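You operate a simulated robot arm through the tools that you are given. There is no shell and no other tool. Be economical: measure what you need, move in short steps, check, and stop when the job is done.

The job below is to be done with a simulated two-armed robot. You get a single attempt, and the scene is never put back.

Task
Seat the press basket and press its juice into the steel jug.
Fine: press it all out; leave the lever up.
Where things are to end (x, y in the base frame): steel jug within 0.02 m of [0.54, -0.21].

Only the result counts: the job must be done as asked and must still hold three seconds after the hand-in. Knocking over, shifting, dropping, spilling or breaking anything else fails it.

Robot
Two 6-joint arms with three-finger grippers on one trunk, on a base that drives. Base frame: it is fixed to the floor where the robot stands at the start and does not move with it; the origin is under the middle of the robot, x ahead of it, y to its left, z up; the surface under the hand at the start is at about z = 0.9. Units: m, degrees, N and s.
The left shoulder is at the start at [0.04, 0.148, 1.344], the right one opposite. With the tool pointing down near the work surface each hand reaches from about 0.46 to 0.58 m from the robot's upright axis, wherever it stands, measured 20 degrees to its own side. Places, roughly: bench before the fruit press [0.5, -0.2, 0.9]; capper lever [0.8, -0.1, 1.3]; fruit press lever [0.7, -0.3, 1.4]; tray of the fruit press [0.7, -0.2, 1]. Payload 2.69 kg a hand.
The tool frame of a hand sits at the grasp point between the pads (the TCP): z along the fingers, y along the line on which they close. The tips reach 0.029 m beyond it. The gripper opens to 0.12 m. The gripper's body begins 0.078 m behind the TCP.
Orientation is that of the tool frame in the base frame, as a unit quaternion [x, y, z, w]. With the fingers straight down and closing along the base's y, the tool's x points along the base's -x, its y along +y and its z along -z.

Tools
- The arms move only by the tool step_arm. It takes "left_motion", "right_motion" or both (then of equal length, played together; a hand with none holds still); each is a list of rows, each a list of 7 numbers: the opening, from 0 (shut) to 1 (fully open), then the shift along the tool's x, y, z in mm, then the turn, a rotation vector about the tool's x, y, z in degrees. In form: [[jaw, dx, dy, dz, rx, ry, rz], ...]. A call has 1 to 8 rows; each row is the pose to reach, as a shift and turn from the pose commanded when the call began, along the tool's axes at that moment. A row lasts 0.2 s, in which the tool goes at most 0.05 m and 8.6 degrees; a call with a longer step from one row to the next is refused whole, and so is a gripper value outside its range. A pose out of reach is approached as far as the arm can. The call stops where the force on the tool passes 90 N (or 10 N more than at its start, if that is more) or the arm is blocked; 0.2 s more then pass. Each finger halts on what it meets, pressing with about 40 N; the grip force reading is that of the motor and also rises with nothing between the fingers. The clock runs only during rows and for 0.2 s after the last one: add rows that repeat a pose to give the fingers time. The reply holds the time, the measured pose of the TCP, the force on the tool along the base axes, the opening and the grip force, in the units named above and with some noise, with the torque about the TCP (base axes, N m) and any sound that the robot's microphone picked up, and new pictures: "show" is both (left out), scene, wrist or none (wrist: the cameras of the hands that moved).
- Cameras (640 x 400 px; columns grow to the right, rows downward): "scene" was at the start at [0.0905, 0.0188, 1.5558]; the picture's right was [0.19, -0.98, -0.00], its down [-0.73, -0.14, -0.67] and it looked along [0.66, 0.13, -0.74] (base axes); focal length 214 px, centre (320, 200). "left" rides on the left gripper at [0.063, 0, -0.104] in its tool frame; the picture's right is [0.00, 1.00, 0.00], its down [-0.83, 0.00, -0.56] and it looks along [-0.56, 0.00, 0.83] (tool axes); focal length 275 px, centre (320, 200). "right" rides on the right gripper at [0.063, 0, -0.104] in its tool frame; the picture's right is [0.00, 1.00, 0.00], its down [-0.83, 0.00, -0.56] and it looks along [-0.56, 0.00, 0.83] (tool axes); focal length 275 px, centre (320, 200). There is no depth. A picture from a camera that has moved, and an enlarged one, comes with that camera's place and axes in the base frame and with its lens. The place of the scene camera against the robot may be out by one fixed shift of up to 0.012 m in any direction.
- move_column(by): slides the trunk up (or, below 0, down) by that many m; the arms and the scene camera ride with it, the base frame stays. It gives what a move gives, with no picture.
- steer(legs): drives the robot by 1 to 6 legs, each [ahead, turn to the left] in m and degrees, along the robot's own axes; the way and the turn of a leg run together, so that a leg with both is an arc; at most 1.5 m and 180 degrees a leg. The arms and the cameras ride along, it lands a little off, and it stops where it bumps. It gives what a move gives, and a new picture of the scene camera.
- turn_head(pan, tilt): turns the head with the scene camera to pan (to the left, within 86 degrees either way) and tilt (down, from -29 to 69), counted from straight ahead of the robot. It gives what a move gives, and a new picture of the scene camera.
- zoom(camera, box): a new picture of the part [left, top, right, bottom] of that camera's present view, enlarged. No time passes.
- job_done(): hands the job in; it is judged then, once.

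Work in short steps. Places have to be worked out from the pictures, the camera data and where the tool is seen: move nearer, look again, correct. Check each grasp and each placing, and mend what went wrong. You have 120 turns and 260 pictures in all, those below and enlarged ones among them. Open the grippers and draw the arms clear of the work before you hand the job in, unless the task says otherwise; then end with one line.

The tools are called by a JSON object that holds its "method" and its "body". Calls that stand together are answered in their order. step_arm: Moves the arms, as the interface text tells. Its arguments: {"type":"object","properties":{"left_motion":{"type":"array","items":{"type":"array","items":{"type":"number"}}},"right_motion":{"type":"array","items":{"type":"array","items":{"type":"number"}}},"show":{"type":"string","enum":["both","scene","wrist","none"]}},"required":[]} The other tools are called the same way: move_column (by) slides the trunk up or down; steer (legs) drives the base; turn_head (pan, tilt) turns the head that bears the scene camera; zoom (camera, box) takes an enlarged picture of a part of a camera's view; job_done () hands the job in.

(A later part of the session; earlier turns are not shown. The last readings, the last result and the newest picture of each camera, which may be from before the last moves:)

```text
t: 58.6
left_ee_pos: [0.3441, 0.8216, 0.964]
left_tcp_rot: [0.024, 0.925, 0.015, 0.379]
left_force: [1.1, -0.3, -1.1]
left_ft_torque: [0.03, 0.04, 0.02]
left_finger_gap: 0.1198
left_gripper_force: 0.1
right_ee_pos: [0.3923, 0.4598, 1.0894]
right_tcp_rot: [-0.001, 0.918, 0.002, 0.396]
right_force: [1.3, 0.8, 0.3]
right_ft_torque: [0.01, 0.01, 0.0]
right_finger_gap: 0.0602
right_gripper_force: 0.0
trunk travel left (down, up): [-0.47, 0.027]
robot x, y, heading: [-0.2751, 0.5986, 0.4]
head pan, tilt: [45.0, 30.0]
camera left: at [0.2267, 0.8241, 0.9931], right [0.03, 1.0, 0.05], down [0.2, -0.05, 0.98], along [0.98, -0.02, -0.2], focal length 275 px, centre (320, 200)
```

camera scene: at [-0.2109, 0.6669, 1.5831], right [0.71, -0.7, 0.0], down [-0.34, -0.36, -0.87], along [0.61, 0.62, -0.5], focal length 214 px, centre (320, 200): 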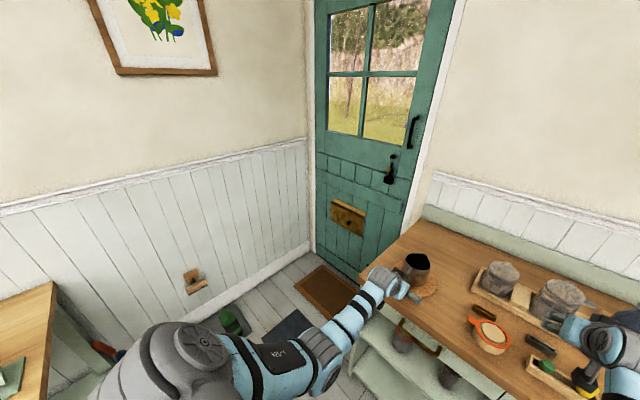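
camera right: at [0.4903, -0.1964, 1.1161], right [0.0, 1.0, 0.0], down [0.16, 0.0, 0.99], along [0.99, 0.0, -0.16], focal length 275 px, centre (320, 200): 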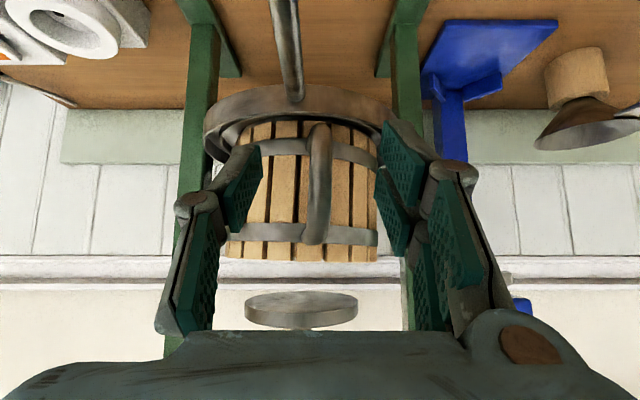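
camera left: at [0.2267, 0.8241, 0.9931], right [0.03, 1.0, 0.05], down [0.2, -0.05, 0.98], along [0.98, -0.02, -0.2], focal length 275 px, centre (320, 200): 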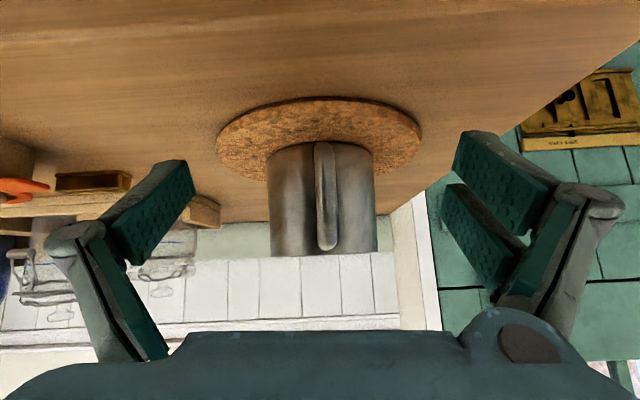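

Handle bar is ~0.05 m ahead of the TCP. I advance and close.

{"method": "step_arm", "body": {"left_motion": [[1, -11, 2, 13, 0, 0, 0], [1, -22, 4, 26, 0, 0, 0], [1, -32, 4, 39, 0, 0, 0], [0.5, -32, 4, 39, 0, 0, 0], [0, -32, 4, 39, 0, 0, 0], [0, -32, 4, 39, 0, 0, 0], [0, -32, 4, 39, 0, 0, 0]], "show": "wrist"}}

```text
t: 60.2
left_ee_pos: [0.3868, 0.8237, 0.9631]
left_tcp_rot: [0.023, 0.923, 0.015, 0.383]
left_force: [0.3, -0.4, 1.9]
left_ft_torque: [-0.32, -0.25, 0.06]
left_finger_gap: 0.0105
left_gripper_force: 38.0
right_ee_pos: [0.3866, 0.4604, 1.0946]
right_tcp_rot: [-0.001, 0.916, 0.003, 0.401]
right_force: [-0.1, 0.1, -0.2]
right_ft_torque: [-0.01, 0.02, 0.0]
right_finger_gap: 0.0601
right_gripper_force: 0.1
trunk travel left (down, up): [-0.47, 0.027]
robot x, y, heading: [-0.277, 0.5953, 0.5]
head pan, tilt: [45.0, 30.0]
camera left: at [0.2697, 0.8272, 0.9911], right [0.03, 1.0, 0.05], down [0.19, -0.05, 0.98], along [0.98, -0.02, -0.19], focal length 275 px, centre (320, 200)
```

left: 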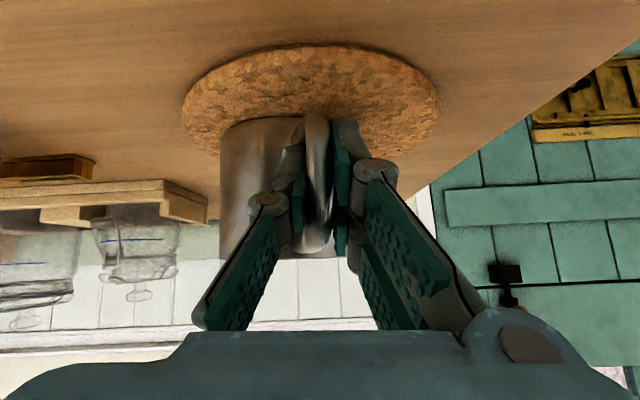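

Handle gripped. I lift 60 mm and check.

{"method": "step_arm", "body": {"left_motion": [[0, -8, 0, -8, 0, 0, 0], [0, -16, 0, -16, 0, 0, 0], [0, -25, 0, -25, 0, 0, 0], [0, -34, 0, -34, 0, 0, 0], [0, -43, 0, -43, 0, 0, 0], [0, -43, 0, -43, 0, 0, 0]]}}

```text
t: 61.6
left_ee_pos: [0.3874, 0.8212, 1.0232]
left_tcp_rot: [0.024, 0.924, 0.015, 0.381]
left_force: [0.2, 0.0, -2.8]
left_ft_torque: [0.05, 0.15, -0.03]
left_finger_gap: 0.0101
left_gripper_force: 37.9
right_ee_pos: [0.3866, 0.4603, 1.0932]
right_tcp_rot: [-0.001, 0.917, 0.002, 0.399]
right_force: [-0.5, -0.2, -0.5]
right_ft_torque: [0.01, 0.01, -0.02]
right_finger_gap: 0.0599
right_gripper_force: 0.0
trunk travel left (down, up): [-0.47, 0.027]
robot x, y, heading: [-0.2784, 0.5967, 0.5]
head pan, tilt: [45.0, 30.0]
camera scene: at [-0.2003, 0.6669, 1.5826], right [0.71, -0.7, 0.0], down [-0.35, -0.36, -0.87], along [0.61, 0.62, -0.5], focal length 214 px, centre (320, 200)
camera left: at [0.27, 0.8244, 1.052], right [0.03, 1.0, 0.05], down [0.2, -0.05, 0.98], along [0.98, -0.02, -0.2], focal length 275 px, centre (320, 200)
```

scene: 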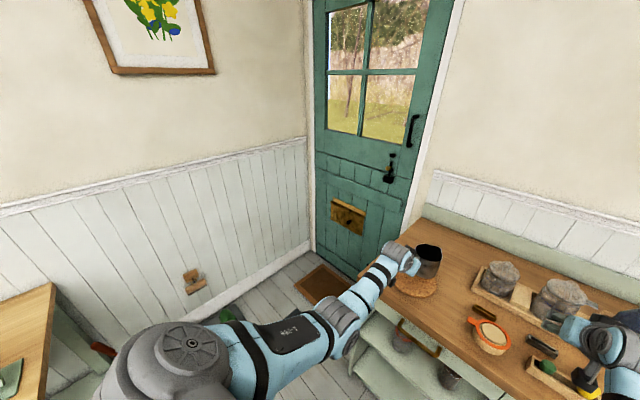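
left: 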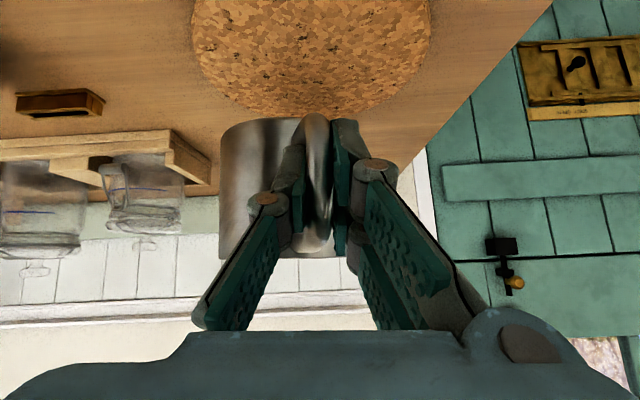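

I zoom to measure the jug's centre relative to the hand.

{"method": "zoom", "body": {"camera": "left", "box": [200, 90, 440, 270]}}

{"method": "zoom", "body": {"camera": "scene", "box": [370, 200, 470, 310]}}

```text
2.22 times, centred on (320, 180) of left
camera zoom: at [0.27, 0.8244, 1.052], right [0.03, 1.0, 0.05], down [0.2, -0.05, 0.98], along [0.98, -0.02, -0.2], focal length 612 px, centre (320, 244)
```

zoom: 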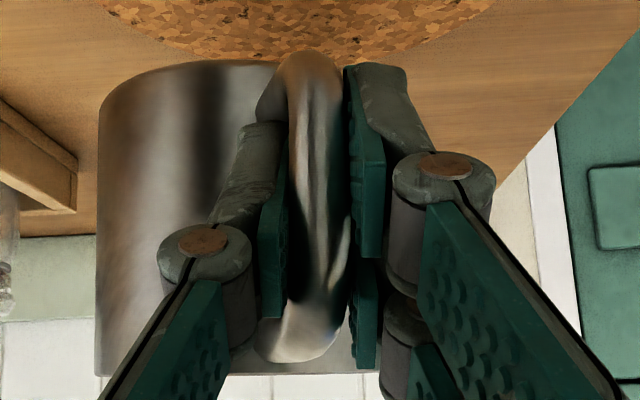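

```text
3.64 times, centred on (420, 255) of scene
camera zoom: at [-0.2003, 0.6669, 1.5826], right [0.71, -0.7, 0.0], down [-0.35, -0.36, -0.87], along [0.61, 0.62, -0.5], focal length 780 px, centre (-44, 0)
```

zoom: 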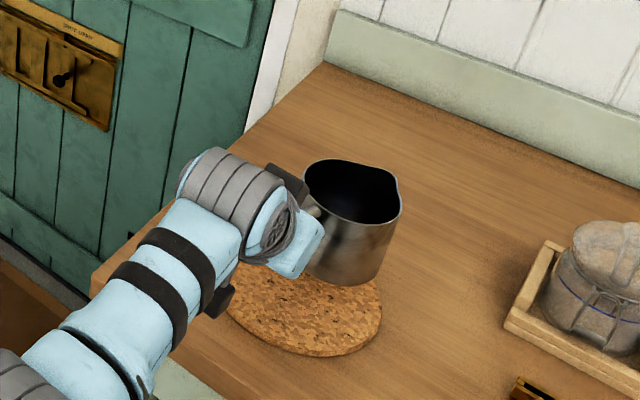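

Jug held with its centre about TCP + (0.075, −0.025). I raise it further, back the robot off, and fold the right hand back to tool-down so it stays clear of the pot.

{"method": "step_arm", "body": {"left_motion": [[0, -12, 0, -12, 0, 0, 0], [0, -24, 0, -24, 0, 0, 0], [0, -36, 0, -36, 0, 0, 0], [0, -36, 0, -36, 0, 0, 0]], "show": "none"}}

{"method": "steer", "body": {"legs": [[-0.25, 0]]}}

{"method": "step_arm", "body": {"right_motion": [[0.5, 0, -25, -10, 0, 8, 0], [0.5, 0, -60, -20, 0, 16, 0], [0.5, 10, -95, -30, 0, 24, 0], [0.5, 20, -130, -40, 0, 32, 0], [0.5, 40, -165, -50, 0, 40, 0], [0.5, 70, -190, -65, 0, 46, 0], [0.5, 100, -210, -70, 0, 46, 0], [0.5, 130, -220, -70, 0, 46, 0]], "show": "scene"}}

```text
t: 62.6
left_ee_pos: [0.3886, 0.8178, 1.0754]
left_tcp_rot: [0.023, 0.924, 0.015, 0.382]
left_force: [0.6, 0.9, -2.3]
left_ft_torque: [0.08, 0.19, 0.01]
left_finger_gap: 0.0102
left_gripper_force: 37.6
right_ee_pos: [0.3855, 0.4615, 1.0939]
right_tcp_rot: [-0.001, 0.917, 0.003, 0.399]
right_force: [-0.3, -1.0, 0.2]
right_ft_torque: [0.0, -0.02, -0.03]
right_finger_gap: 0.0601
right_gripper_force: 0.0
trunk travel left (down, up): [-0.47, 0.027]
robot x, y, heading: [-0.2773, 0.5984, 0.5]
head pan, tilt: [45.0, 30.0]
```

```text
t: 64.4
left_ee_pos: [0.1406, 0.8183, 1.0738]
left_tcp_rot: [0.021, 0.925, 0.016, 0.38]
left_force: [0.7, -0.2, -3.0]
left_ft_torque: [0.03, 0.18, -0.02]
left_finger_gap: 0.0099
left_gripper_force: 37.3
right_ee_pos: [0.1408, 0.4616, 1.0921]
right_tcp_rot: [-0.004, 0.917, 0.004, 0.398]
right_force: [0.8, 0.8, 0.0]
right_ft_torque: [0.0, 0.01, 0.0]
right_finger_gap: 0.0601
right_gripper_force: 0.0
trunk travel left (down, up): [-0.47, 0.027]
robot x, y, heading: [-0.5266, 0.595, 0.8]
head pan, tilt: [45.0, 30.0]
camera scene: at [-0.4454, 0.6645, 1.5822], right [0.72, -0.7, 0.0], down [-0.35, -0.36, -0.86], along [0.6, 0.62, -0.5], focal length 214 px, centre (320, 200)
```

scene: 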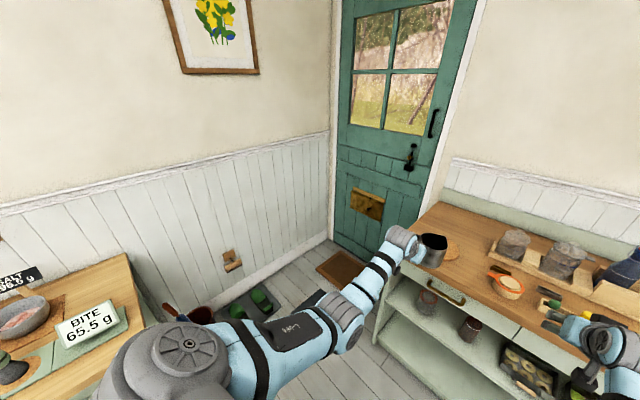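

```text
t: 66.2
left_ee_pos: [0.1373, 0.8175, 1.0759]
left_tcp_rot: [0.021, 0.924, 0.016, 0.382]
left_force: [0.5, 0.3, -3.1]
left_ft_torque: [0.03, 0.18, -0.01]
left_finger_gap: 0.0098
left_gripper_force: 38.3
right_ee_pos: [0.0237, 0.2319, 1.0396]
right_tcp_rot: [-0.006, 1.0, 0.003, 0.009]
right_force: [-0.8, -0.1, -0.3]
right_ft_torque: [0.06, 0.02, 0.0]
right_finger_gap: 0.0601
right_gripper_force: 0.1
right hand out of reach, approached as far as the arm can: row 7, 8
trunk travel left (down, up): [-0.47, 0.027]
robot x, y, heading: [-0.5304, 0.596, 0.7]
head pan, tilt: [45.0, 30.0]
camera scene: at [-0.4501, 0.6629, 1.5826], right [0.72, -0.7, 0.0], down [-0.35, -0.36, -0.87], along [0.6, 0.62, -0.5], focal length 214 px, centre (320, 200)
```

scene: 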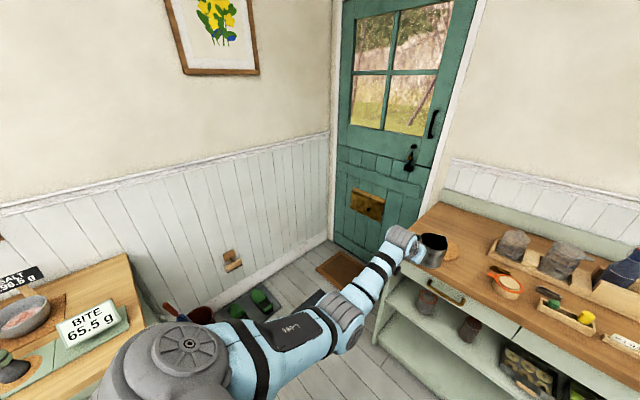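

Now drive round to face the press at heading −20°.

{"method": "steer", "body": {"legs": [[0, -90], [0.63, 0], [0, 70]]}}

{"method": "turn_head", "body": {"pan": 10, "tilt": 40}}

```text
t: 76.4
left_ee_pos: [0.1968, -0.0438, 1.0763]
left_tcp_rot: [0.182, 0.906, -0.05, 0.379]
left_force: [0.4, 0.9, -1.6]
left_ft_torque: [0.12, 0.12, 0.03]
left_finger_gap: 0.0099
left_gripper_force: 37.1
right_ee_pos: [-0.1115, -0.5557, 1.0409]
right_tcp_rot: [0.171, 0.985, 0.001, 0.009]
right_force: [0.2, -0.7, 0.3]
right_ft_torque: [0.02, 0.01, -0.01]
right_finger_gap: 0.0601
right_gripper_force: 0.0
trunk travel left (down, up): [-0.47, 0.027]
robot x, y, heading: [-0.5054, -0.0233, -19.2]
head pan, tilt: [45.0, 30.0]
camera scene: at [-0.4094, 0.0117, 1.5826], right [0.43, -0.9, 0.0], down [-0.45, -0.22, -0.87], along [0.78, 0.38, -0.5], focal length 214 px, centre (320, 200)
```

scene: 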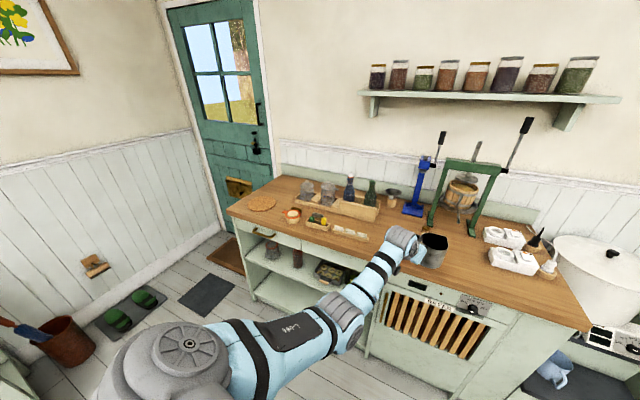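

```text
t: 77.4
left_ee_pos: [0.1973, -0.0426, 1.0759]
left_tcp_rot: [0.182, 0.906, -0.05, 0.379]
left_force: [-0.2, -0.4, -2.8]
left_ft_torque: [0.09, 0.12, 0.03]
left_finger_gap: 0.0102
left_gripper_force: 37.3
right_ee_pos: [-0.1102, -0.5538, 1.0418]
right_tcp_rot: [0.171, 0.985, 0.0, 0.009]
right_force: [0.3, 0.0, -0.7]
right_ft_torque: [0.03, -0.01, -0.03]
right_finger_gap: 0.0599
right_gripper_force: 0.1
trunk travel left (down, up): [-0.47, 0.027]
robot x, y, heading: [-0.5036, -0.0216, -19.4]
head pan, tilt: [10.0, 40.0]
camera scene: at [-0.4067, -0.0404, 1.5673], right [-0.16, -0.99, 0.0], down [-0.63, 0.1, -0.77], along [0.76, -0.12, -0.64], focal length 214 px, centre (320, 200)
```

scene: 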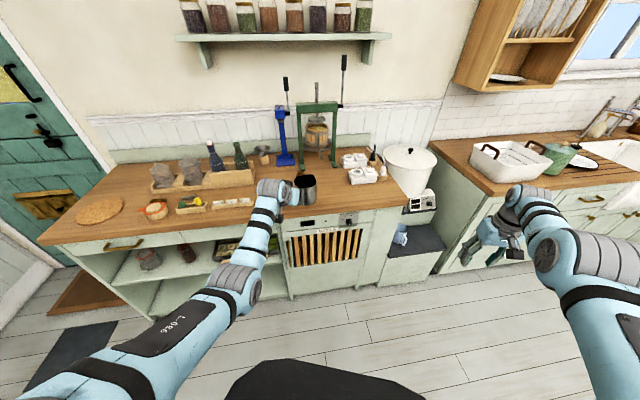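

Jug centre ≈ (0.25, −0.09). I drive 0.15 toward the press, then look at the spout.

{"method": "steer", "body": {"legs": [[0.15, 0]]}}

{"method": "step_arm", "body": {"left_motion": [[0, 9, 0, 9, 0, 0, 0], [0, 18, 0, 18, 0, 0, 0], [0, 27, 0, 27, 0, 0, 0], [0, 36, 0, 36, 0, 0, 0], [0, 36, 0, 36, 0, 0, 0]]}}

{"method": "zoom", "body": {"camera": "scene", "box": [240, 80, 400, 220]}}

```text
t: 78.8
left_ee_pos: [0.3362, -0.0919, 1.0793]
left_tcp_rot: [0.181, 0.905, -0.051, 0.381]
left_force: [-0.4, 0.3, -2.5]
left_ft_torque: [0.12, 0.12, -0.03]
left_finger_gap: 0.0104
left_gripper_force: 37.7
right_ee_pos: [0.0269, -0.6037, 1.0433]
right_tcp_rot: [0.171, 0.985, 0.0, 0.012]
right_force: [-0.5, 0.8, -0.6]
right_ft_torque: [-0.03, -0.04, -0.01]
right_finger_gap: 0.0602
right_gripper_force: 0.0
trunk travel left (down, up): [-0.47, 0.027]
robot x, y, heading: [-0.3621, -0.0745, -19.4]
head pan, tilt: [10.0, 40.0]
camera scene: at [-0.2704, -0.0884, 1.5678], right [-0.16, -0.99, 0.0], down [-0.63, 0.1, -0.77], along [0.76, -0.13, -0.64], focal length 214 px, centre (320, 200)
```

scene: 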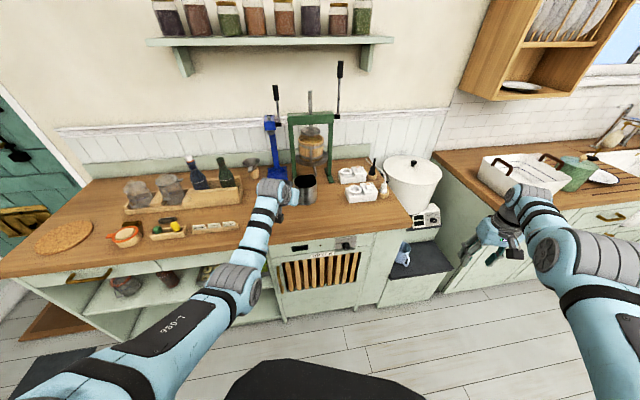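

```text
t: 80.0
left_ee_pos: [0.3413, -0.0912, 1.0235]
left_tcp_rot: [0.182, 0.906, -0.051, 0.379]
left_force: [0.4, -0.8, -2.7]
left_ft_torque: [0.11, 0.11, 0.02]
left_finger_gap: 0.0103
left_gripper_force: 37.3
right_ee_pos: [0.0311, -0.6059, 1.0416]
right_tcp_rot: [0.171, 0.985, 0.0, 0.009]
right_force: [0.6, 0.1, 0.2]
right_ft_torque: [-0.01, 0.0, 0.02]
right_finger_gap: 0.0599
right_gripper_force: 0.3
trunk travel left (down, up): [-0.47, 0.027]
robot x, y, heading: [-0.3601, -0.0725, -19.4]
head pan, tilt: [10.0, 40.0]
camera scene: at [-0.2641, -0.0908, 1.5673], right [-0.16, -0.99, 0.0], down [-0.63, 0.1, -0.77], along [0.76, -0.12, -0.64], focal length 214 px, centre (320, 200)
camera left: at [0.2317, -0.0482, 1.0522], right [0.37, 0.93, 0.05], down [0.16, -0.12, 0.98], along [0.91, -0.36, -0.2], focal length 275 px, centre (320, 200)
```

scene: 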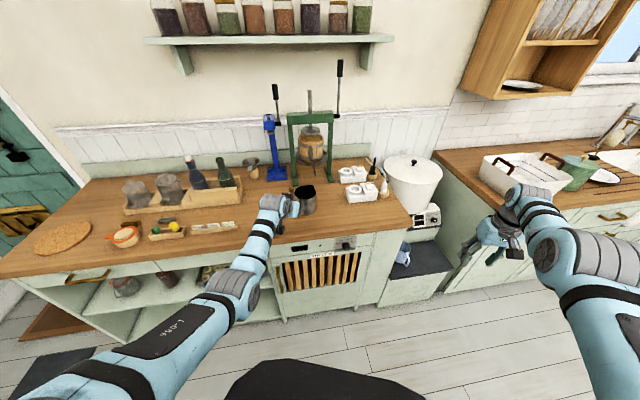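
left: 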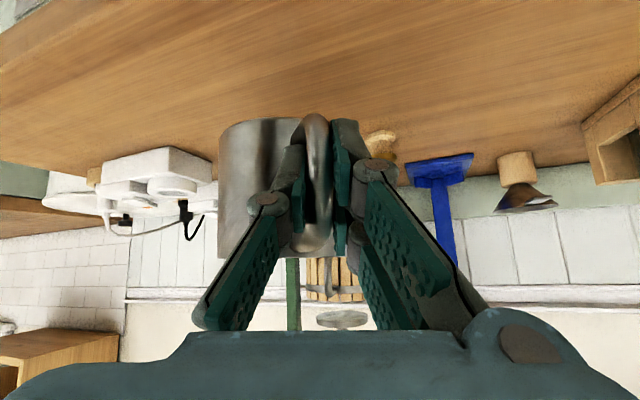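

```text
2.86 times, centred on (320, 150) of scene
camera zoom: at [-0.2641, -0.0908, 1.5673], right [-0.16, -0.99, 0.0], down [-0.63, 0.1, -0.77], along [0.76, -0.12, -0.64], focal length 613 px, centre (320, 343)
```

zoom: 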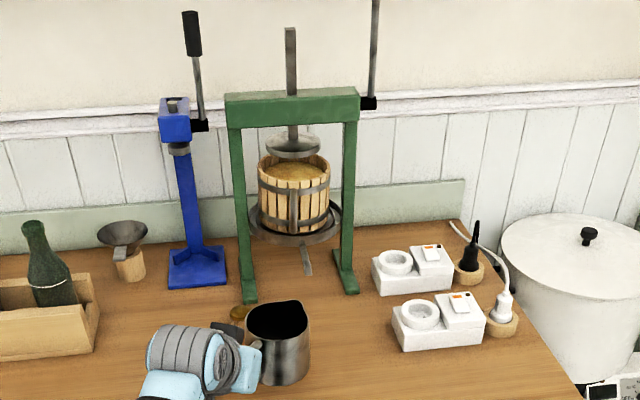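

Spout tip ≈ (0.575, −0.206, 1.01). Jug needs about (+0.145, −0.072). I shift 22 mm sideways and lower to ~10 mm above the bench.

{"method": "step_arm", "body": {"left_motion": [[0, 9, -6, 9, 0, 0, 0], [0, 18, -12, 18, 0, 0, 0], [0, 27, -18, 27, 0, 0, 0], [0, 37, -22, 37, 0, 0, 0], [0, 37, -22, 37, 0, 0, 0]], "show": "none"}}

{"method": "steer", "body": {"legs": [[0.08, 0]]}}

{"method": "zoom", "body": {"camera": "scene", "box": [240, 100, 380, 230]}}

```text
t: 81.2
left_ee_pos: [0.3329, -0.1111, 0.9709]
left_tcp_rot: [0.183, 0.906, -0.051, 0.378]
left_force: [-0.4, -0.5, -2.0]
left_ft_torque: [0.09, 0.18, -0.01]
left_finger_gap: 0.0103
left_gripper_force: 37.7
right_ee_pos: [0.0308, -0.6049, 1.0418]
right_tcp_rot: [0.171, 0.985, 0.0, 0.009]
right_force: [0.0, 0.2, -1.0]
right_ft_torque: [-0.01, 0.01, 0.01]
right_finger_gap: 0.0601
right_gripper_force: 0.1
trunk travel left (down, up): [-0.47, 0.027]
robot x, y, heading: [-0.3591, -0.073, -19.3]
head pan, tilt: [10.0, 40.0]
```

```text
t: 82.8
left_ee_pos: [0.4003, -0.1371, 0.9627]
left_tcp_rot: [0.184, 0.909, -0.05, 0.372]
left_force: [1.2, 0.2, -3.1]
left_ft_torque: [0.16, 0.18, 0.01]
left_finger_gap: 0.0102
left_gripper_force: 37.3
right_ee_pos: [0.1296, -0.6546, 1.063]
right_tcp_rot: [0.169, 0.984, -0.019, 0.051]
right_force: [0.9, -1.2, -0.8]
right_ft_torque: [0.01, 0.09, -0.01]
right_finger_gap: 0.06
right_gripper_force: 0.1
trunk travel left (down, up): [-0.47, 0.027]
robot x, y, heading: [-0.2851, -0.1001, -19.6]
head pan, tilt: [10.0, 40.0]
stopped in leg 1: the robot was blocked; the commanded pose is now the measured one
camera scene: at [-0.1768, -0.1222, 1.5662], right [-0.16, -0.99, 0.0], down [-0.64, 0.11, -0.76], along [0.75, -0.12, -0.65], focal length 214 px, centre (320, 200)
```

scene: 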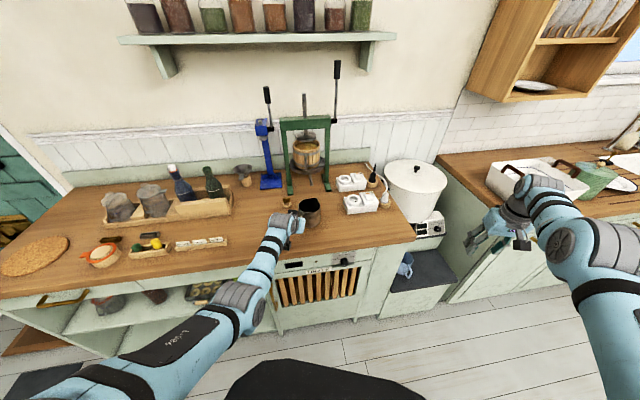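

```text
3.08 times, centred on (310, 165) of scene
camera zoom: at [-0.1768, -0.1222, 1.5662], right [-0.16, -0.99, 0.0], down [-0.64, 0.11, -0.76], along [0.75, -0.12, -0.65], focal length 660 px, centre (351, 308)
```

zoom: 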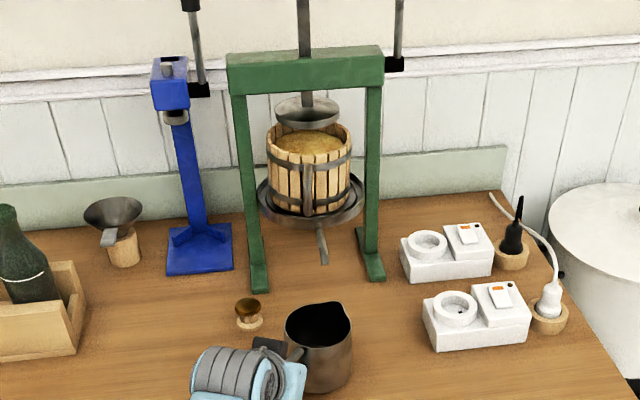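

The right arm's awkward folded pose caused the stop message; the jug itself is fine. Let me settle and re-measure.

{"method": "step_arm", "body": {"left_motion": [[0, 0, 0, 0, 0, 0, 0]], "show": "wrist"}}

{"method": "zoom", "body": {"camera": "scene", "box": [270, 150, 350, 230]}}

```text
t: 83.2
left_ee_pos: [0.39, -0.1321, 0.9723]
left_tcp_rot: [0.183, 0.906, -0.051, 0.379]
left_force: [-1.3, -0.8, -1.3]
left_ft_torque: [0.11, 0.13, -0.03]
left_finger_gap: 0.0101
left_gripper_force: 37.5
right_ee_pos: [0.1173, -0.6491, 1.0715]
right_tcp_rot: [0.168, 0.984, -0.021, 0.057]
right_force: [0.7, -0.4, 0.4]
right_ft_torque: [-0.01, -0.04, 0.01]
right_finger_gap: 0.0599
right_gripper_force: 0.0
trunk travel left (down, up): [-0.47, 0.027]
robot x, y, heading: [-0.2892, -0.1009, -19.4]
head pan, tilt: [10.0, 40.0]
camera left: at [0.279, -0.0886, 1.0014], right [0.37, 0.93, 0.05], down [0.17, -0.12, 0.98], along [0.91, -0.36, -0.2], focal length 275 px, centre (320, 200)
```

left: 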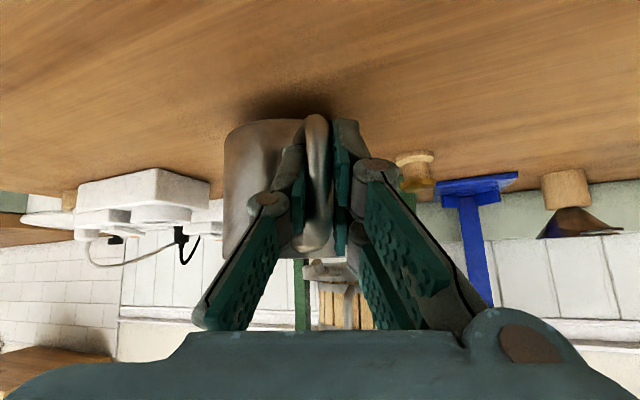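

```text
5.00 times, centred on (310, 190) of scene
camera zoom: at [-0.1964, -0.1145, 1.5678], right [-0.16, -0.99, 0.0], down [-0.63, 0.1, -0.77], along [0.76, -0.13, -0.64], focal length 1072 px, centre (370, 250)
```

zoom: 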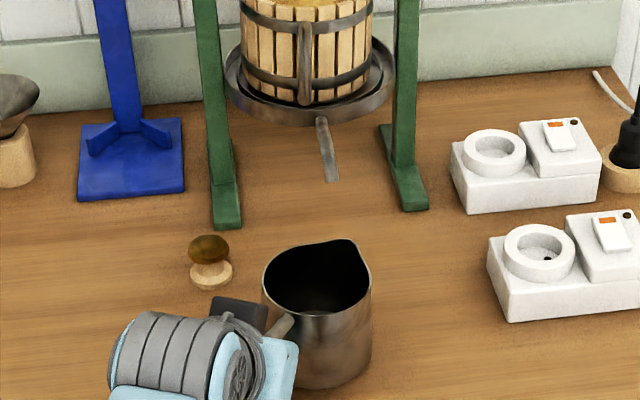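

To calibrate the scene camera's fixed shift I compare the visible right fingertips with their known position (predicted TCP pixel ≈ (484, 245)).

{"method": "zoom", "body": {"camera": "scene", "box": [434, 195, 534, 295]}}

```text
4.00 times, centred on (484, 245) of scene
camera zoom: at [-0.1964, -0.1145, 1.5678], right [-0.16, -0.99, 0.0], down [-0.63, 0.1, -0.77], along [0.76, -0.13, -0.64], focal length 858 px, centre (-336, 20)
```

zoom: 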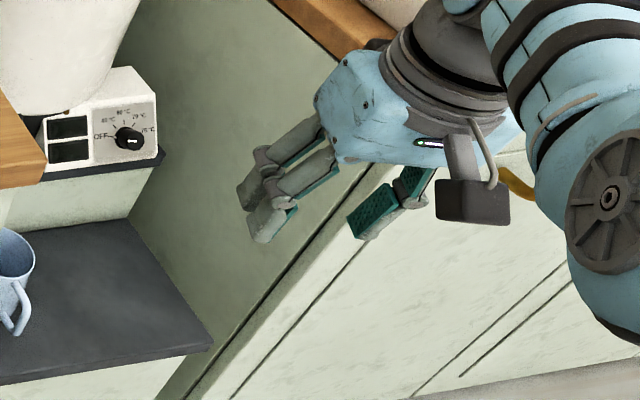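

The scene camera calibration suggests adding ~10 mm in x: jug centre ≈ (0.449, −0.182). I lower 9 mm, drive 0.06, then finish with the arm.

{"method": "step_arm", "body": {"left_motion": [[0, 3, 0, 3, 0, 0, 0], [0, 6, 0, 6, 0, 0, 0], [0, 6, 0, 6, 0, 0, 0]], "show": "none"}}

{"method": "steer", "body": {"legs": [[0.06, 0]]}}

{"method": "step_arm", "body": {"left_motion": [[0, 0, 0, 0, 0, 0, 0]], "show": "wrist"}}

{"method": "zoom", "body": {"camera": "scene", "box": [270, 140, 350, 220]}}

```text
t: 84.0
left_ee_pos: [0.3932, -0.1336, 0.9606]
left_tcp_rot: [0.183, 0.907, -0.051, 0.377]
left_force: [-0.4, 0.1, -2.4]
left_ft_torque: [0.12, 0.14, -0.04]
left_finger_gap: 0.01
left_gripper_force: 38.2
right_ee_pos: [0.122, -0.6511, 1.069]
right_tcp_rot: [0.169, 0.984, -0.02, 0.054]
right_force: [-0.8, -0.4, -0.6]
right_ft_torque: [-0.03, 0.0, 0.03]
right_finger_gap: 0.0601
right_gripper_force: 0.0
trunk travel left (down, up): [-0.47, 0.027]
robot x, y, heading: [-0.2855, -0.0997, -19.4]
head pan, tilt: [10.0, 40.0]
```

```text
t: 84.9
left_ee_pos: [0.4407, -0.1509, 0.9635]
left_tcp_rot: [0.183, 0.905, -0.053, 0.38]
left_force: [1.0, 0.4, -3.8]
left_ft_torque: [0.11, 0.1, 0.0]
left_finger_gap: 0.01
left_gripper_force: 37.9
right_ee_pos: [0.177, -0.674, 1.0816]
right_tcp_rot: [0.169, 0.983, -0.027, 0.072]
right_force: [-2.9, 1.5, -1.2]
right_ft_torque: [-0.16, -0.22, -0.03]
right_finger_gap: 0.0602
right_gripper_force: 0.2
trunk travel left (down, up): [-0.47, 0.027]
robot x, y, heading: [-0.2289, -0.1211, -19.5]
head pan, tilt: [10.0, 40.0]
camera scene: at [-0.1414, -0.1343, 1.5677], right [-0.17, -0.99, 0.0], down [-0.63, 0.1, -0.77], along [0.76, -0.13, -0.64], focal length 214 px, centre (320, 200)
```

scene: 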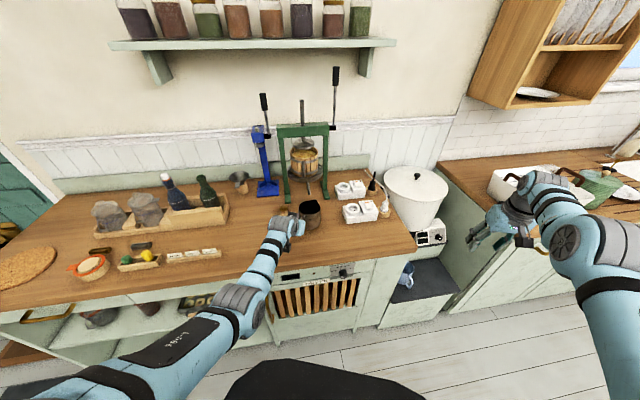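

```text
t: 85.3
left_ee_pos: [0.4506, -0.155, 0.9581]
left_tcp_rot: [0.183, 0.908, -0.05, 0.375]
left_force: [1.0, -0.1, -3.3]
left_ft_torque: [0.13, 0.14, -0.02]
left_finger_gap: 0.0099
left_gripper_force: 37.3
right_ee_pos: [0.1894, -0.6805, 1.076]
right_tcp_rot: [0.168, 0.983, -0.027, 0.067]
right_force: [1.2, -1.1, -0.9]
right_ft_torque: [0.02, 0.04, 0.01]
right_finger_gap: 0.0601
right_gripper_force: 0.1
trunk travel left (down, up): [-0.47, 0.027]
robot x, y, heading: [-0.2305, -0.1219, -19.6]
head pan, tilt: [10.0, 40.0]
camera left: at [0.3416, -0.1115, 0.9874], right [0.37, 0.93, 0.05], down [0.17, -0.12, 0.98], along [0.91, -0.36, -0.21], focal length 275 px, centre (320, 200)
```

left: 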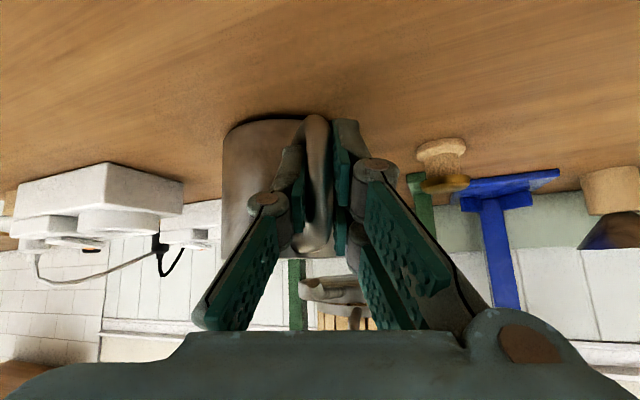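

```text
5.00 times, centred on (310, 180) of scene
camera zoom: at [-0.1248, -0.1405, 1.5665], right [-0.17, -0.99, 0.0], down [-0.64, 0.11, -0.76], along [0.75, -0.12, -0.65], focal length 1072 px, centre (370, 300)
```

zoom: 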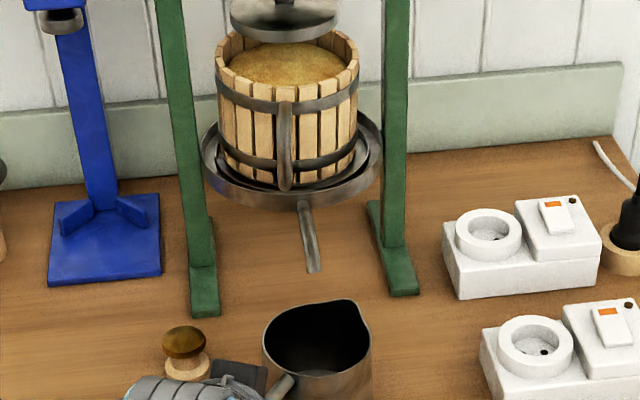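

Jug rim is ~2 cm below the spout. Jug centre ≈ (0.509, −0.203); I move ~38 mm in x with the arm, then set down.

{"method": "step_arm", "body": {"left_motion": [[0, -7, 2, 7, 0, 0, 0], [0, -14, 4, 14, 0, 0, 0], [0, -20, 6, 20, 0, 0, 0], [0, -26.5, 8, 26.5, 0, 0, 0], [0, -26.5, 8, 26.5, 0, 0, 0]], "show": "wrist"}}

{"method": "zoom", "body": {"camera": "scene", "box": [270, 140, 350, 220]}}

```text
t: 86.5
left_ee_pos: [0.4792, -0.1565, 0.9638]
left_tcp_rot: [0.184, 0.906, -0.052, 0.378]
left_force: [0.2, 0.3, -1.6]
left_ft_torque: [0.13, 0.14, 0.0]
left_finger_gap: 0.0099
left_gripper_force: 37.8
left hand out of reach, approached as far as the arm can: row 4, 5
right_ee_pos: [0.183, -0.6773, 1.0813]
right_tcp_rot: [0.169, 0.983, -0.028, 0.071]
right_force: [0.3, 0.3, -0.4]
right_ft_torque: [-0.01, 0.03, -0.01]
right_finger_gap: 0.0599
right_gripper_force: 0.0
trunk travel left (down, up): [-0.47, 0.027]
robot x, y, heading: [-0.2283, -0.121, -19.6]
head pan, tilt: [10.0, 40.0]
camera left: at [0.3696, -0.1139, 0.9937], right [0.37, 0.93, 0.05], down [0.17, -0.12, 0.98], along [0.91, -0.36, -0.2], focal length 275 px, centre (320, 200)
```

left: 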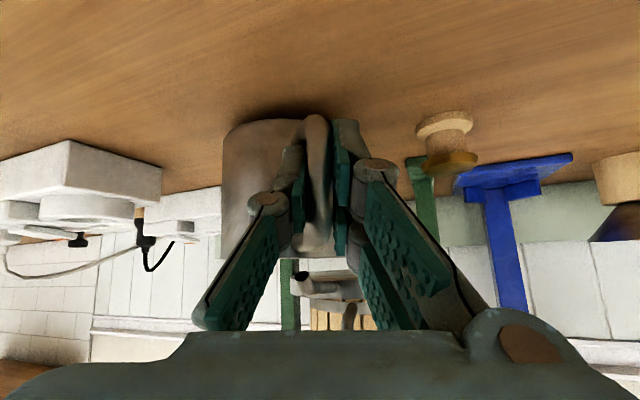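

```text
5.00 times, centred on (310, 180) of scene
camera zoom: at [-0.134, -0.1369, 1.5673], right [-0.17, -0.99, 0.0], down [-0.63, 0.11, -0.77], along [0.76, -0.13, -0.64], focal length 1072 px, centre (370, 300)
```

zoom: 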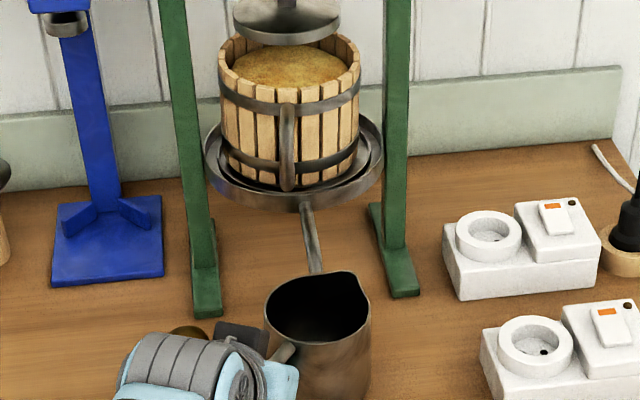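

The jug is at ≈(0.543, −0.207) and the spout tip overhangs its mouth. I set it down.

{"method": "step_arm", "body": {"left_motion": [[0, 3, 0, 3, 0, 0, 0], [0, 6, 0, 6, 0, 0, 0], [0, 9, 0, 9, 0, 0, 0], [0, 9, 0, 9, 0, 0, 0]], "show": "wrist"}}

```text
t: 87.5
left_ee_pos: [0.4744, -0.1563, 0.9548]
left_tcp_rot: [0.184, 0.906, -0.052, 0.377]
left_force: [-0.3, -1.0, -2.5]
left_ft_torque: [0.11, 0.16, 0.03]
left_finger_gap: 0.0099
left_gripper_force: 37.3
left hand out of reach, approached as far as the arm can: row 2, 3, 4
right_ee_pos: [0.1829, -0.6777, 1.0792]
right_tcp_rot: [0.168, 0.983, -0.028, 0.072]
right_force: [0.4, 0.3, -0.7]
right_ft_torque: [0.0, 0.01, -0.01]
right_finger_gap: 0.0601
right_gripper_force: 0.1
trunk travel left (down, up): [-0.47, 0.027]
robot x, y, heading: [-0.2305, -0.1225, -19.7]
head pan, tilt: [10.0, 40.0]
camera left: at [0.364, -0.1129, 0.9837], right [0.37, 0.93, 0.05], down [0.17, -0.12, 0.98], along [0.91, -0.36, -0.2], focal length 275 px, centre (320, 200)
```

left: 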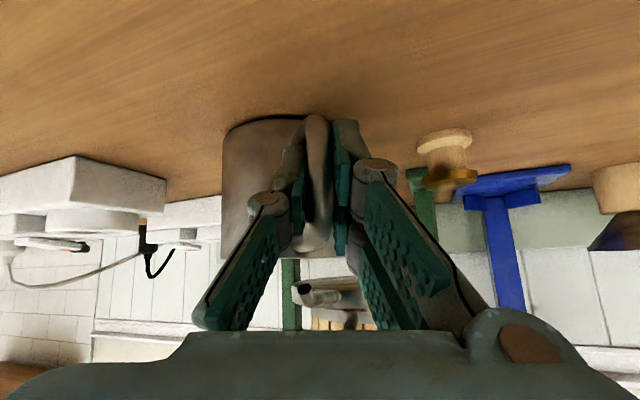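

Not yet touching and the reach limit pulls it back 5 mm; I nudge the base 12 mm and keep lowering.

{"method": "steer", "body": {"legs": [[0.012, 0]]}}

{"method": "step_arm", "body": {"left_motion": [[0, 3, 0, 2, 0, 0, 0], [0, 6, 0, 4, 0, 0, 0], [0, 8, 0, 6, 0, 0, 0], [0, 8, 0, 6, 0, 0, 0]], "show": "wrist"}}

{"method": "zoom", "body": {"camera": "scene", "box": [270, 140, 350, 220]}}

```text
t: 88.3
left_ee_pos: [0.4822, -0.16, 0.9555]
left_tcp_rot: [0.183, 0.906, -0.052, 0.379]
left_force: [-0.1, -0.3, -1.9]
left_ft_torque: [0.09, 0.16, -0.01]
left_finger_gap: 0.0102
left_gripper_force: 37.2
right_ee_pos: [0.1923, -0.6802, 1.0809]
right_tcp_rot: [0.168, 0.983, -0.028, 0.073]
right_force: [-0.5, -0.1, 0.1]
right_ft_torque: [-0.03, 0.0, 0.02]
right_finger_gap: 0.0603
right_gripper_force: 0.1
trunk travel left (down, up): [-0.47, 0.027]
robot x, y, heading: [-0.2192, -0.1228, -19.6]
head pan, tilt: [10.0, 40.0]
camera scene: at [-0.1257, -0.1401, 1.5675], right [-0.17, -0.99, 0.0], down [-0.63, 0.11, -0.77], along [0.76, -0.13, -0.64], focal length 214 px, centre (320, 200)
```

scene: 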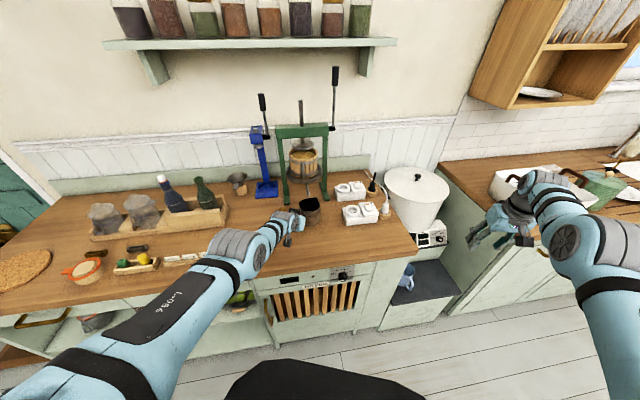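

```text
t: 89.3
left_ee_pos: [0.4801, -0.1592, 0.9472]
left_tcp_rot: [0.184, 0.905, -0.052, 0.38]
left_force: [0.8, -2.9, 20.2]
left_ft_torque: [-1.01, -0.41, 0.02]
left_finger_gap: 0.0111
left_gripper_force: 37.9
right_ee_pos: [0.1918, -0.6813, 1.0815]
right_tcp_rot: [0.168, 0.983, -0.028, 0.074]
right_force: [-0.8, -0.5, 1.0]
right_ft_torque: [0.03, 0.04, -0.01]
right_finger_gap: 0.06
right_gripper_force: 0.1
trunk travel left (down, up): [-0.47, 0.027]
robot x, y, heading: [-0.22, -0.1225, -19.6]
head pan, tilt: [10.0, 40.0]
camera left: at [0.3697, -0.1154, 0.9765], right [0.38, 0.93, 0.05], down [0.16, -0.12, 0.98], along [0.91, -0.36, -0.2], focal length 275 px, centre (320, 200)
```

left: 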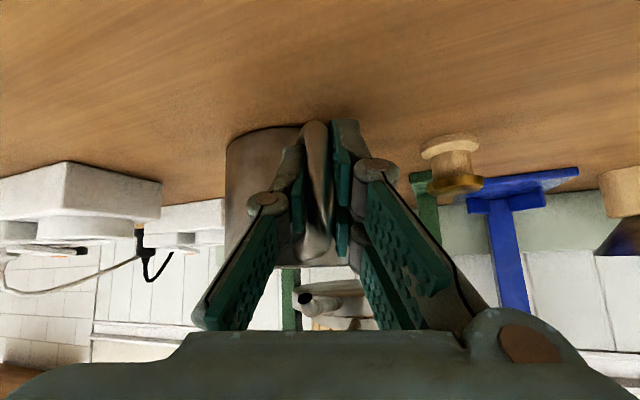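

```text
5.00 times, centred on (310, 180) of scene
camera zoom: at [-0.1277, -0.1412, 1.5677], right [-0.17, -0.99, 0.0], down [-0.63, 0.11, -0.77], along [0.76, -0.13, -0.64], focal length 1072 px, centre (370, 300)
```

zoom: 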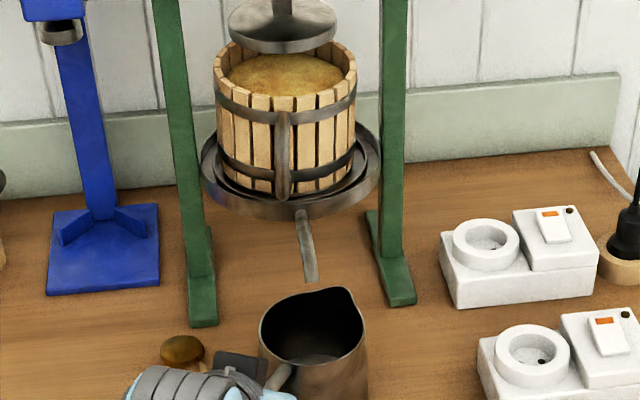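

Contact with the bench (20 N). Jug centre ≈ (0.547, −0.208). I relieve the pressure, then open.

{"method": "step_arm", "body": {"left_motion": [[0, -3, 0, -2.5, 0, 0, 0], [0, -3.5, 0, -3, 0, 0, 0], [0.1, -3.5, 0, -3, 0, 0, 0], [0.25, -3.5, 0, -3, 0, 0, 0], [0.45, -3.5, 0, -3, 0, 0, 0], [0.45, -3.5, 0, -3, 0, 0, 0]], "show": "wrist"}}

{"method": "zoom", "body": {"camera": "scene", "box": [270, 140, 350, 220]}}

```text
t: 90.7
left_ee_pos: [0.4836, -0.1591, 0.9488]
left_tcp_rot: [0.184, 0.907, -0.052, 0.376]
left_force: [0.5, 0.5, -0.8]
left_ft_torque: [-0.01, 0.0, 0.01]
left_finger_gap: 0.0539
left_gripper_force: 0.0
right_ee_pos: [0.1944, -0.6816, 1.0805]
right_tcp_rot: [0.169, 0.983, -0.028, 0.072]
right_force: [0.3, 0.0, 0.0]
right_ft_torque: [0.03, -0.02, 0.04]
right_finger_gap: 0.0597
right_gripper_force: 0.0
trunk travel left (down, up): [-0.47, 0.027]
robot x, y, heading: [-0.2175, -0.1243, -19.6]
head pan, tilt: [10.0, 40.0]
camera left: at [0.3737, -0.1157, 0.978], right [0.37, 0.93, 0.05], down [0.17, -0.12, 0.98], along [0.91, -0.36, -0.2], focal length 275 px, centre (320, 200)
```

left: 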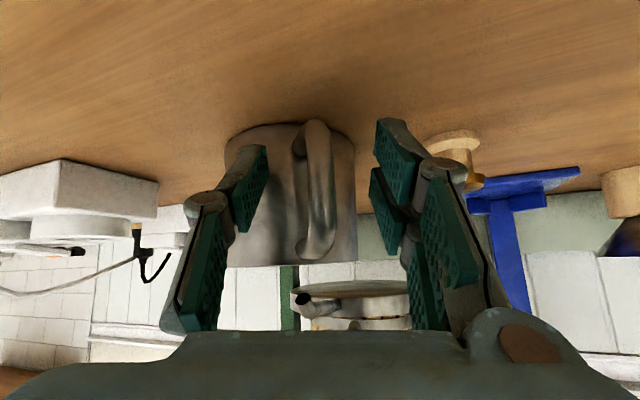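

```text
5.00 times, centred on (310, 180) of scene
camera zoom: at [-0.1222, -0.141, 1.5673], right [-0.17, -0.99, 0.0], down [-0.63, 0.11, -0.77], along [0.76, -0.13, -0.64], focal length 1072 px, centre (370, 300)
```

zoom: 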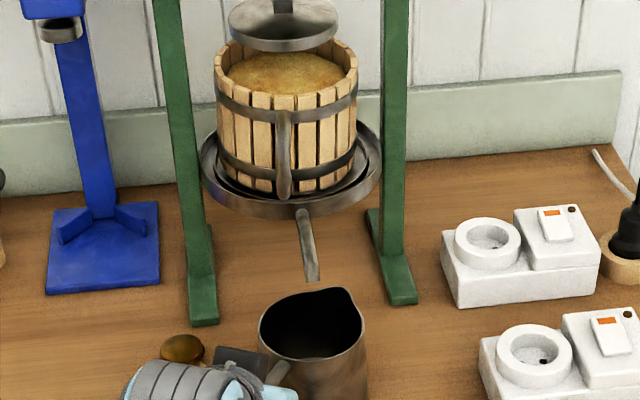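

Left wrist view confirms: jug at ≈(0.548, −0.207), spout tip at ≈(0.565, −0.207, 1.009), over the mouth. I back off along the approach line and look at the lever.

{"method": "steer", "body": {"legs": [[-0.3, 0]]}}

{"method": "turn_head", "body": {"pan": 10, "tilt": 20}}

{"method": "zoom", "body": {"camera": "scene", "box": [240, 100, 400, 240]}}

```text
t: 92.7
left_ee_pos: [0.2009, -0.0576, 0.947]
left_tcp_rot: [0.182, 0.908, -0.051, 0.375]
left_force: [1.0, -0.5, -0.2]
left_ft_torque: [0.0, 0.01, -0.01]
left_finger_gap: 0.0543
left_gripper_force: 0.1
right_ee_pos: [-0.0861, -0.5817, 1.077]
right_tcp_rot: [0.167, 0.983, -0.028, 0.071]
right_force: [0.7, 0.0, 0.0]
right_ft_torque: [-0.01, 0.04, 0.0]
right_finger_gap: 0.0595
right_gripper_force: 0.1
trunk travel left (down, up): [-0.47, 0.027]
robot x, y, heading: [-0.5019, -0.027, -19.4]
head pan, tilt: [10.0, 40.0]
camera scene: at [-0.4033, -0.0419, 1.567], right [-0.16, -0.99, 0.0], down [-0.64, 0.1, -0.76], along [0.75, -0.12, -0.65], focal length 214 px, centre (320, 200)
```

scene: 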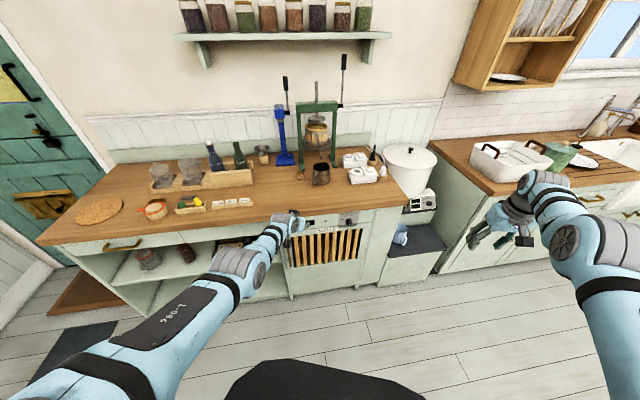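

```text
t: 93.6
left_ee_pos: [0.1984, -0.0568, 0.9498]
left_tcp_rot: [0.182, 0.907, -0.051, 0.377]
left_force: [-0.2, 0.5, 0.3]
left_ft_torque: [-0.05, 0.02, 0.02]
left_finger_gap: 0.0539
left_gripper_force: 0.1
right_ee_pos: [-0.0876, -0.5806, 1.0804]
right_tcp_rot: [0.166, 0.983, -0.029, 0.073]
right_force: [-0.1, 0.5, -0.6]
right_ft_torque: [-0.03, -0.01, 0.03]
right_finger_gap: 0.0599
right_gripper_force: 0.0
trunk travel left (down, up): [-0.47, 0.027]
robot x, y, heading: [-0.5044, -0.0225, -19.4]
head pan, tilt: [10.0, 20.0]
camera scene: at [-0.3995, -0.0418, 1.5987], right [-0.16, -0.99, 0.0], down [-0.34, 0.06, -0.94], along [0.93, -0.15, -0.34], focal length 214 px, centre (320, 200)
```

scene: 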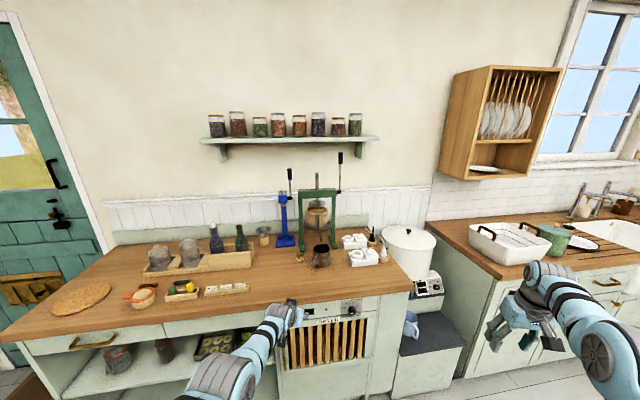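

```text
2.86 times, centred on (320, 170) of scene
camera zoom: at [-0.3995, -0.0418, 1.5987], right [-0.16, -0.99, 0.0], down [-0.34, 0.06, -0.94], along [0.93, -0.15, -0.34], focal length 613 px, centre (320, 286)
```

zoom: 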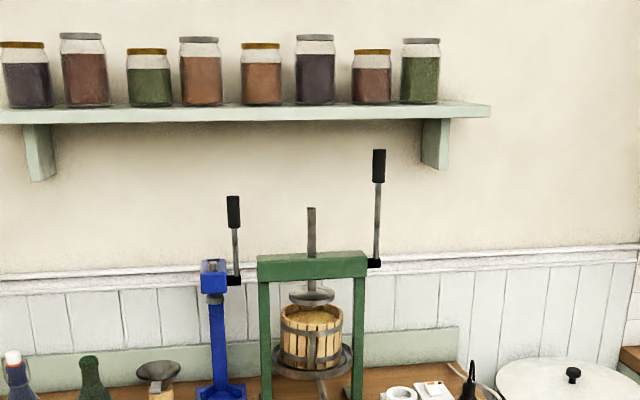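

Lever: pivot ≈ (0.675, −0.315, 1.247), black grip from z 1.397 to 1.455 at ≈ (0.68, −0.32). I bring the right hand up, nearly horizontal and pointing forward, in two calls.

{"method": "step_arm", "body": {"right_motion": [[0.6, -12, 20, -20, 0, -7, 0], [0.6, -25, 40, -45, 0, -14, 0], [0.6, -40, 60, -75, 0, -21, 0], [0.6, -55, 80, -110, 0, -29, 0], [0.6, -70, 100, -140, 0, -37, 0], [0.6, -80, 115, -160, 0, -43, 0]], "left_motion": [[0.5, -14, 0, -14, 0, 0, 0], [0.5, -28, 0, -28, 0, 0, 0], [0.5, -42, 0, -42, 0, 0, 0], [0.5, -56, 0, -56, 0, 0, 0], [0.5, -70, 0, -70, 0, 0, 0], [0.5, -80, 0, -80, 0, 0, 0]], "show": "scene"}}

```text
t: 95.0
left_ee_pos: [0.1979, -0.0629, 1.0638]
left_tcp_rot: [0.182, 0.907, -0.051, 0.377]
left_force: [0.1, 0.1, 0.0]
left_ft_torque: [-0.01, 0.01, 0.0]
left_finger_gap: 0.06
left_gripper_force: 0.1
right_ee_pos: [0.1014, -0.5349, 1.2582]
right_tcp_rot: [0.144, 0.888, -0.086, 0.428]
right_force: [0.2, -0.4, -0.3]
right_ft_torque: [-0.02, 0.03, 0.0]
right_finger_gap: 0.0719
right_gripper_force: 0.1
right hand out of reach, approached as far as the arm can: row 1, 2, 3, 4, 5, 6
trunk travel left (down, up): [-0.47, 0.027]
robot x, y, heading: [-0.501, -0.0231, -19.2]
head pan, tilt: [10.0, 20.0]
camera scene: at [-0.3988, -0.0411, 1.5987], right [-0.16, -0.99, 0.0], down [-0.34, 0.05, -0.94], along [0.93, -0.15, -0.34], focal length 214 px, centre (320, 200)
```

scene: 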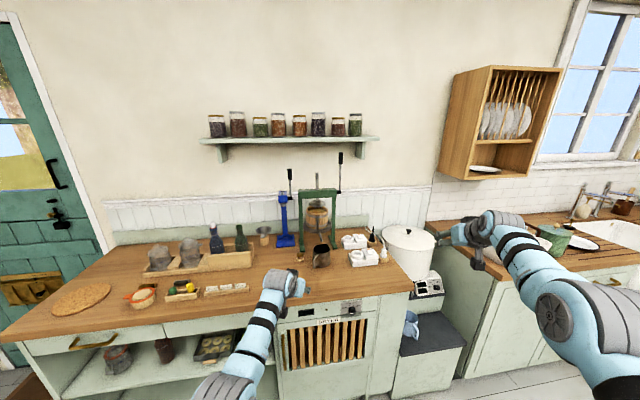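

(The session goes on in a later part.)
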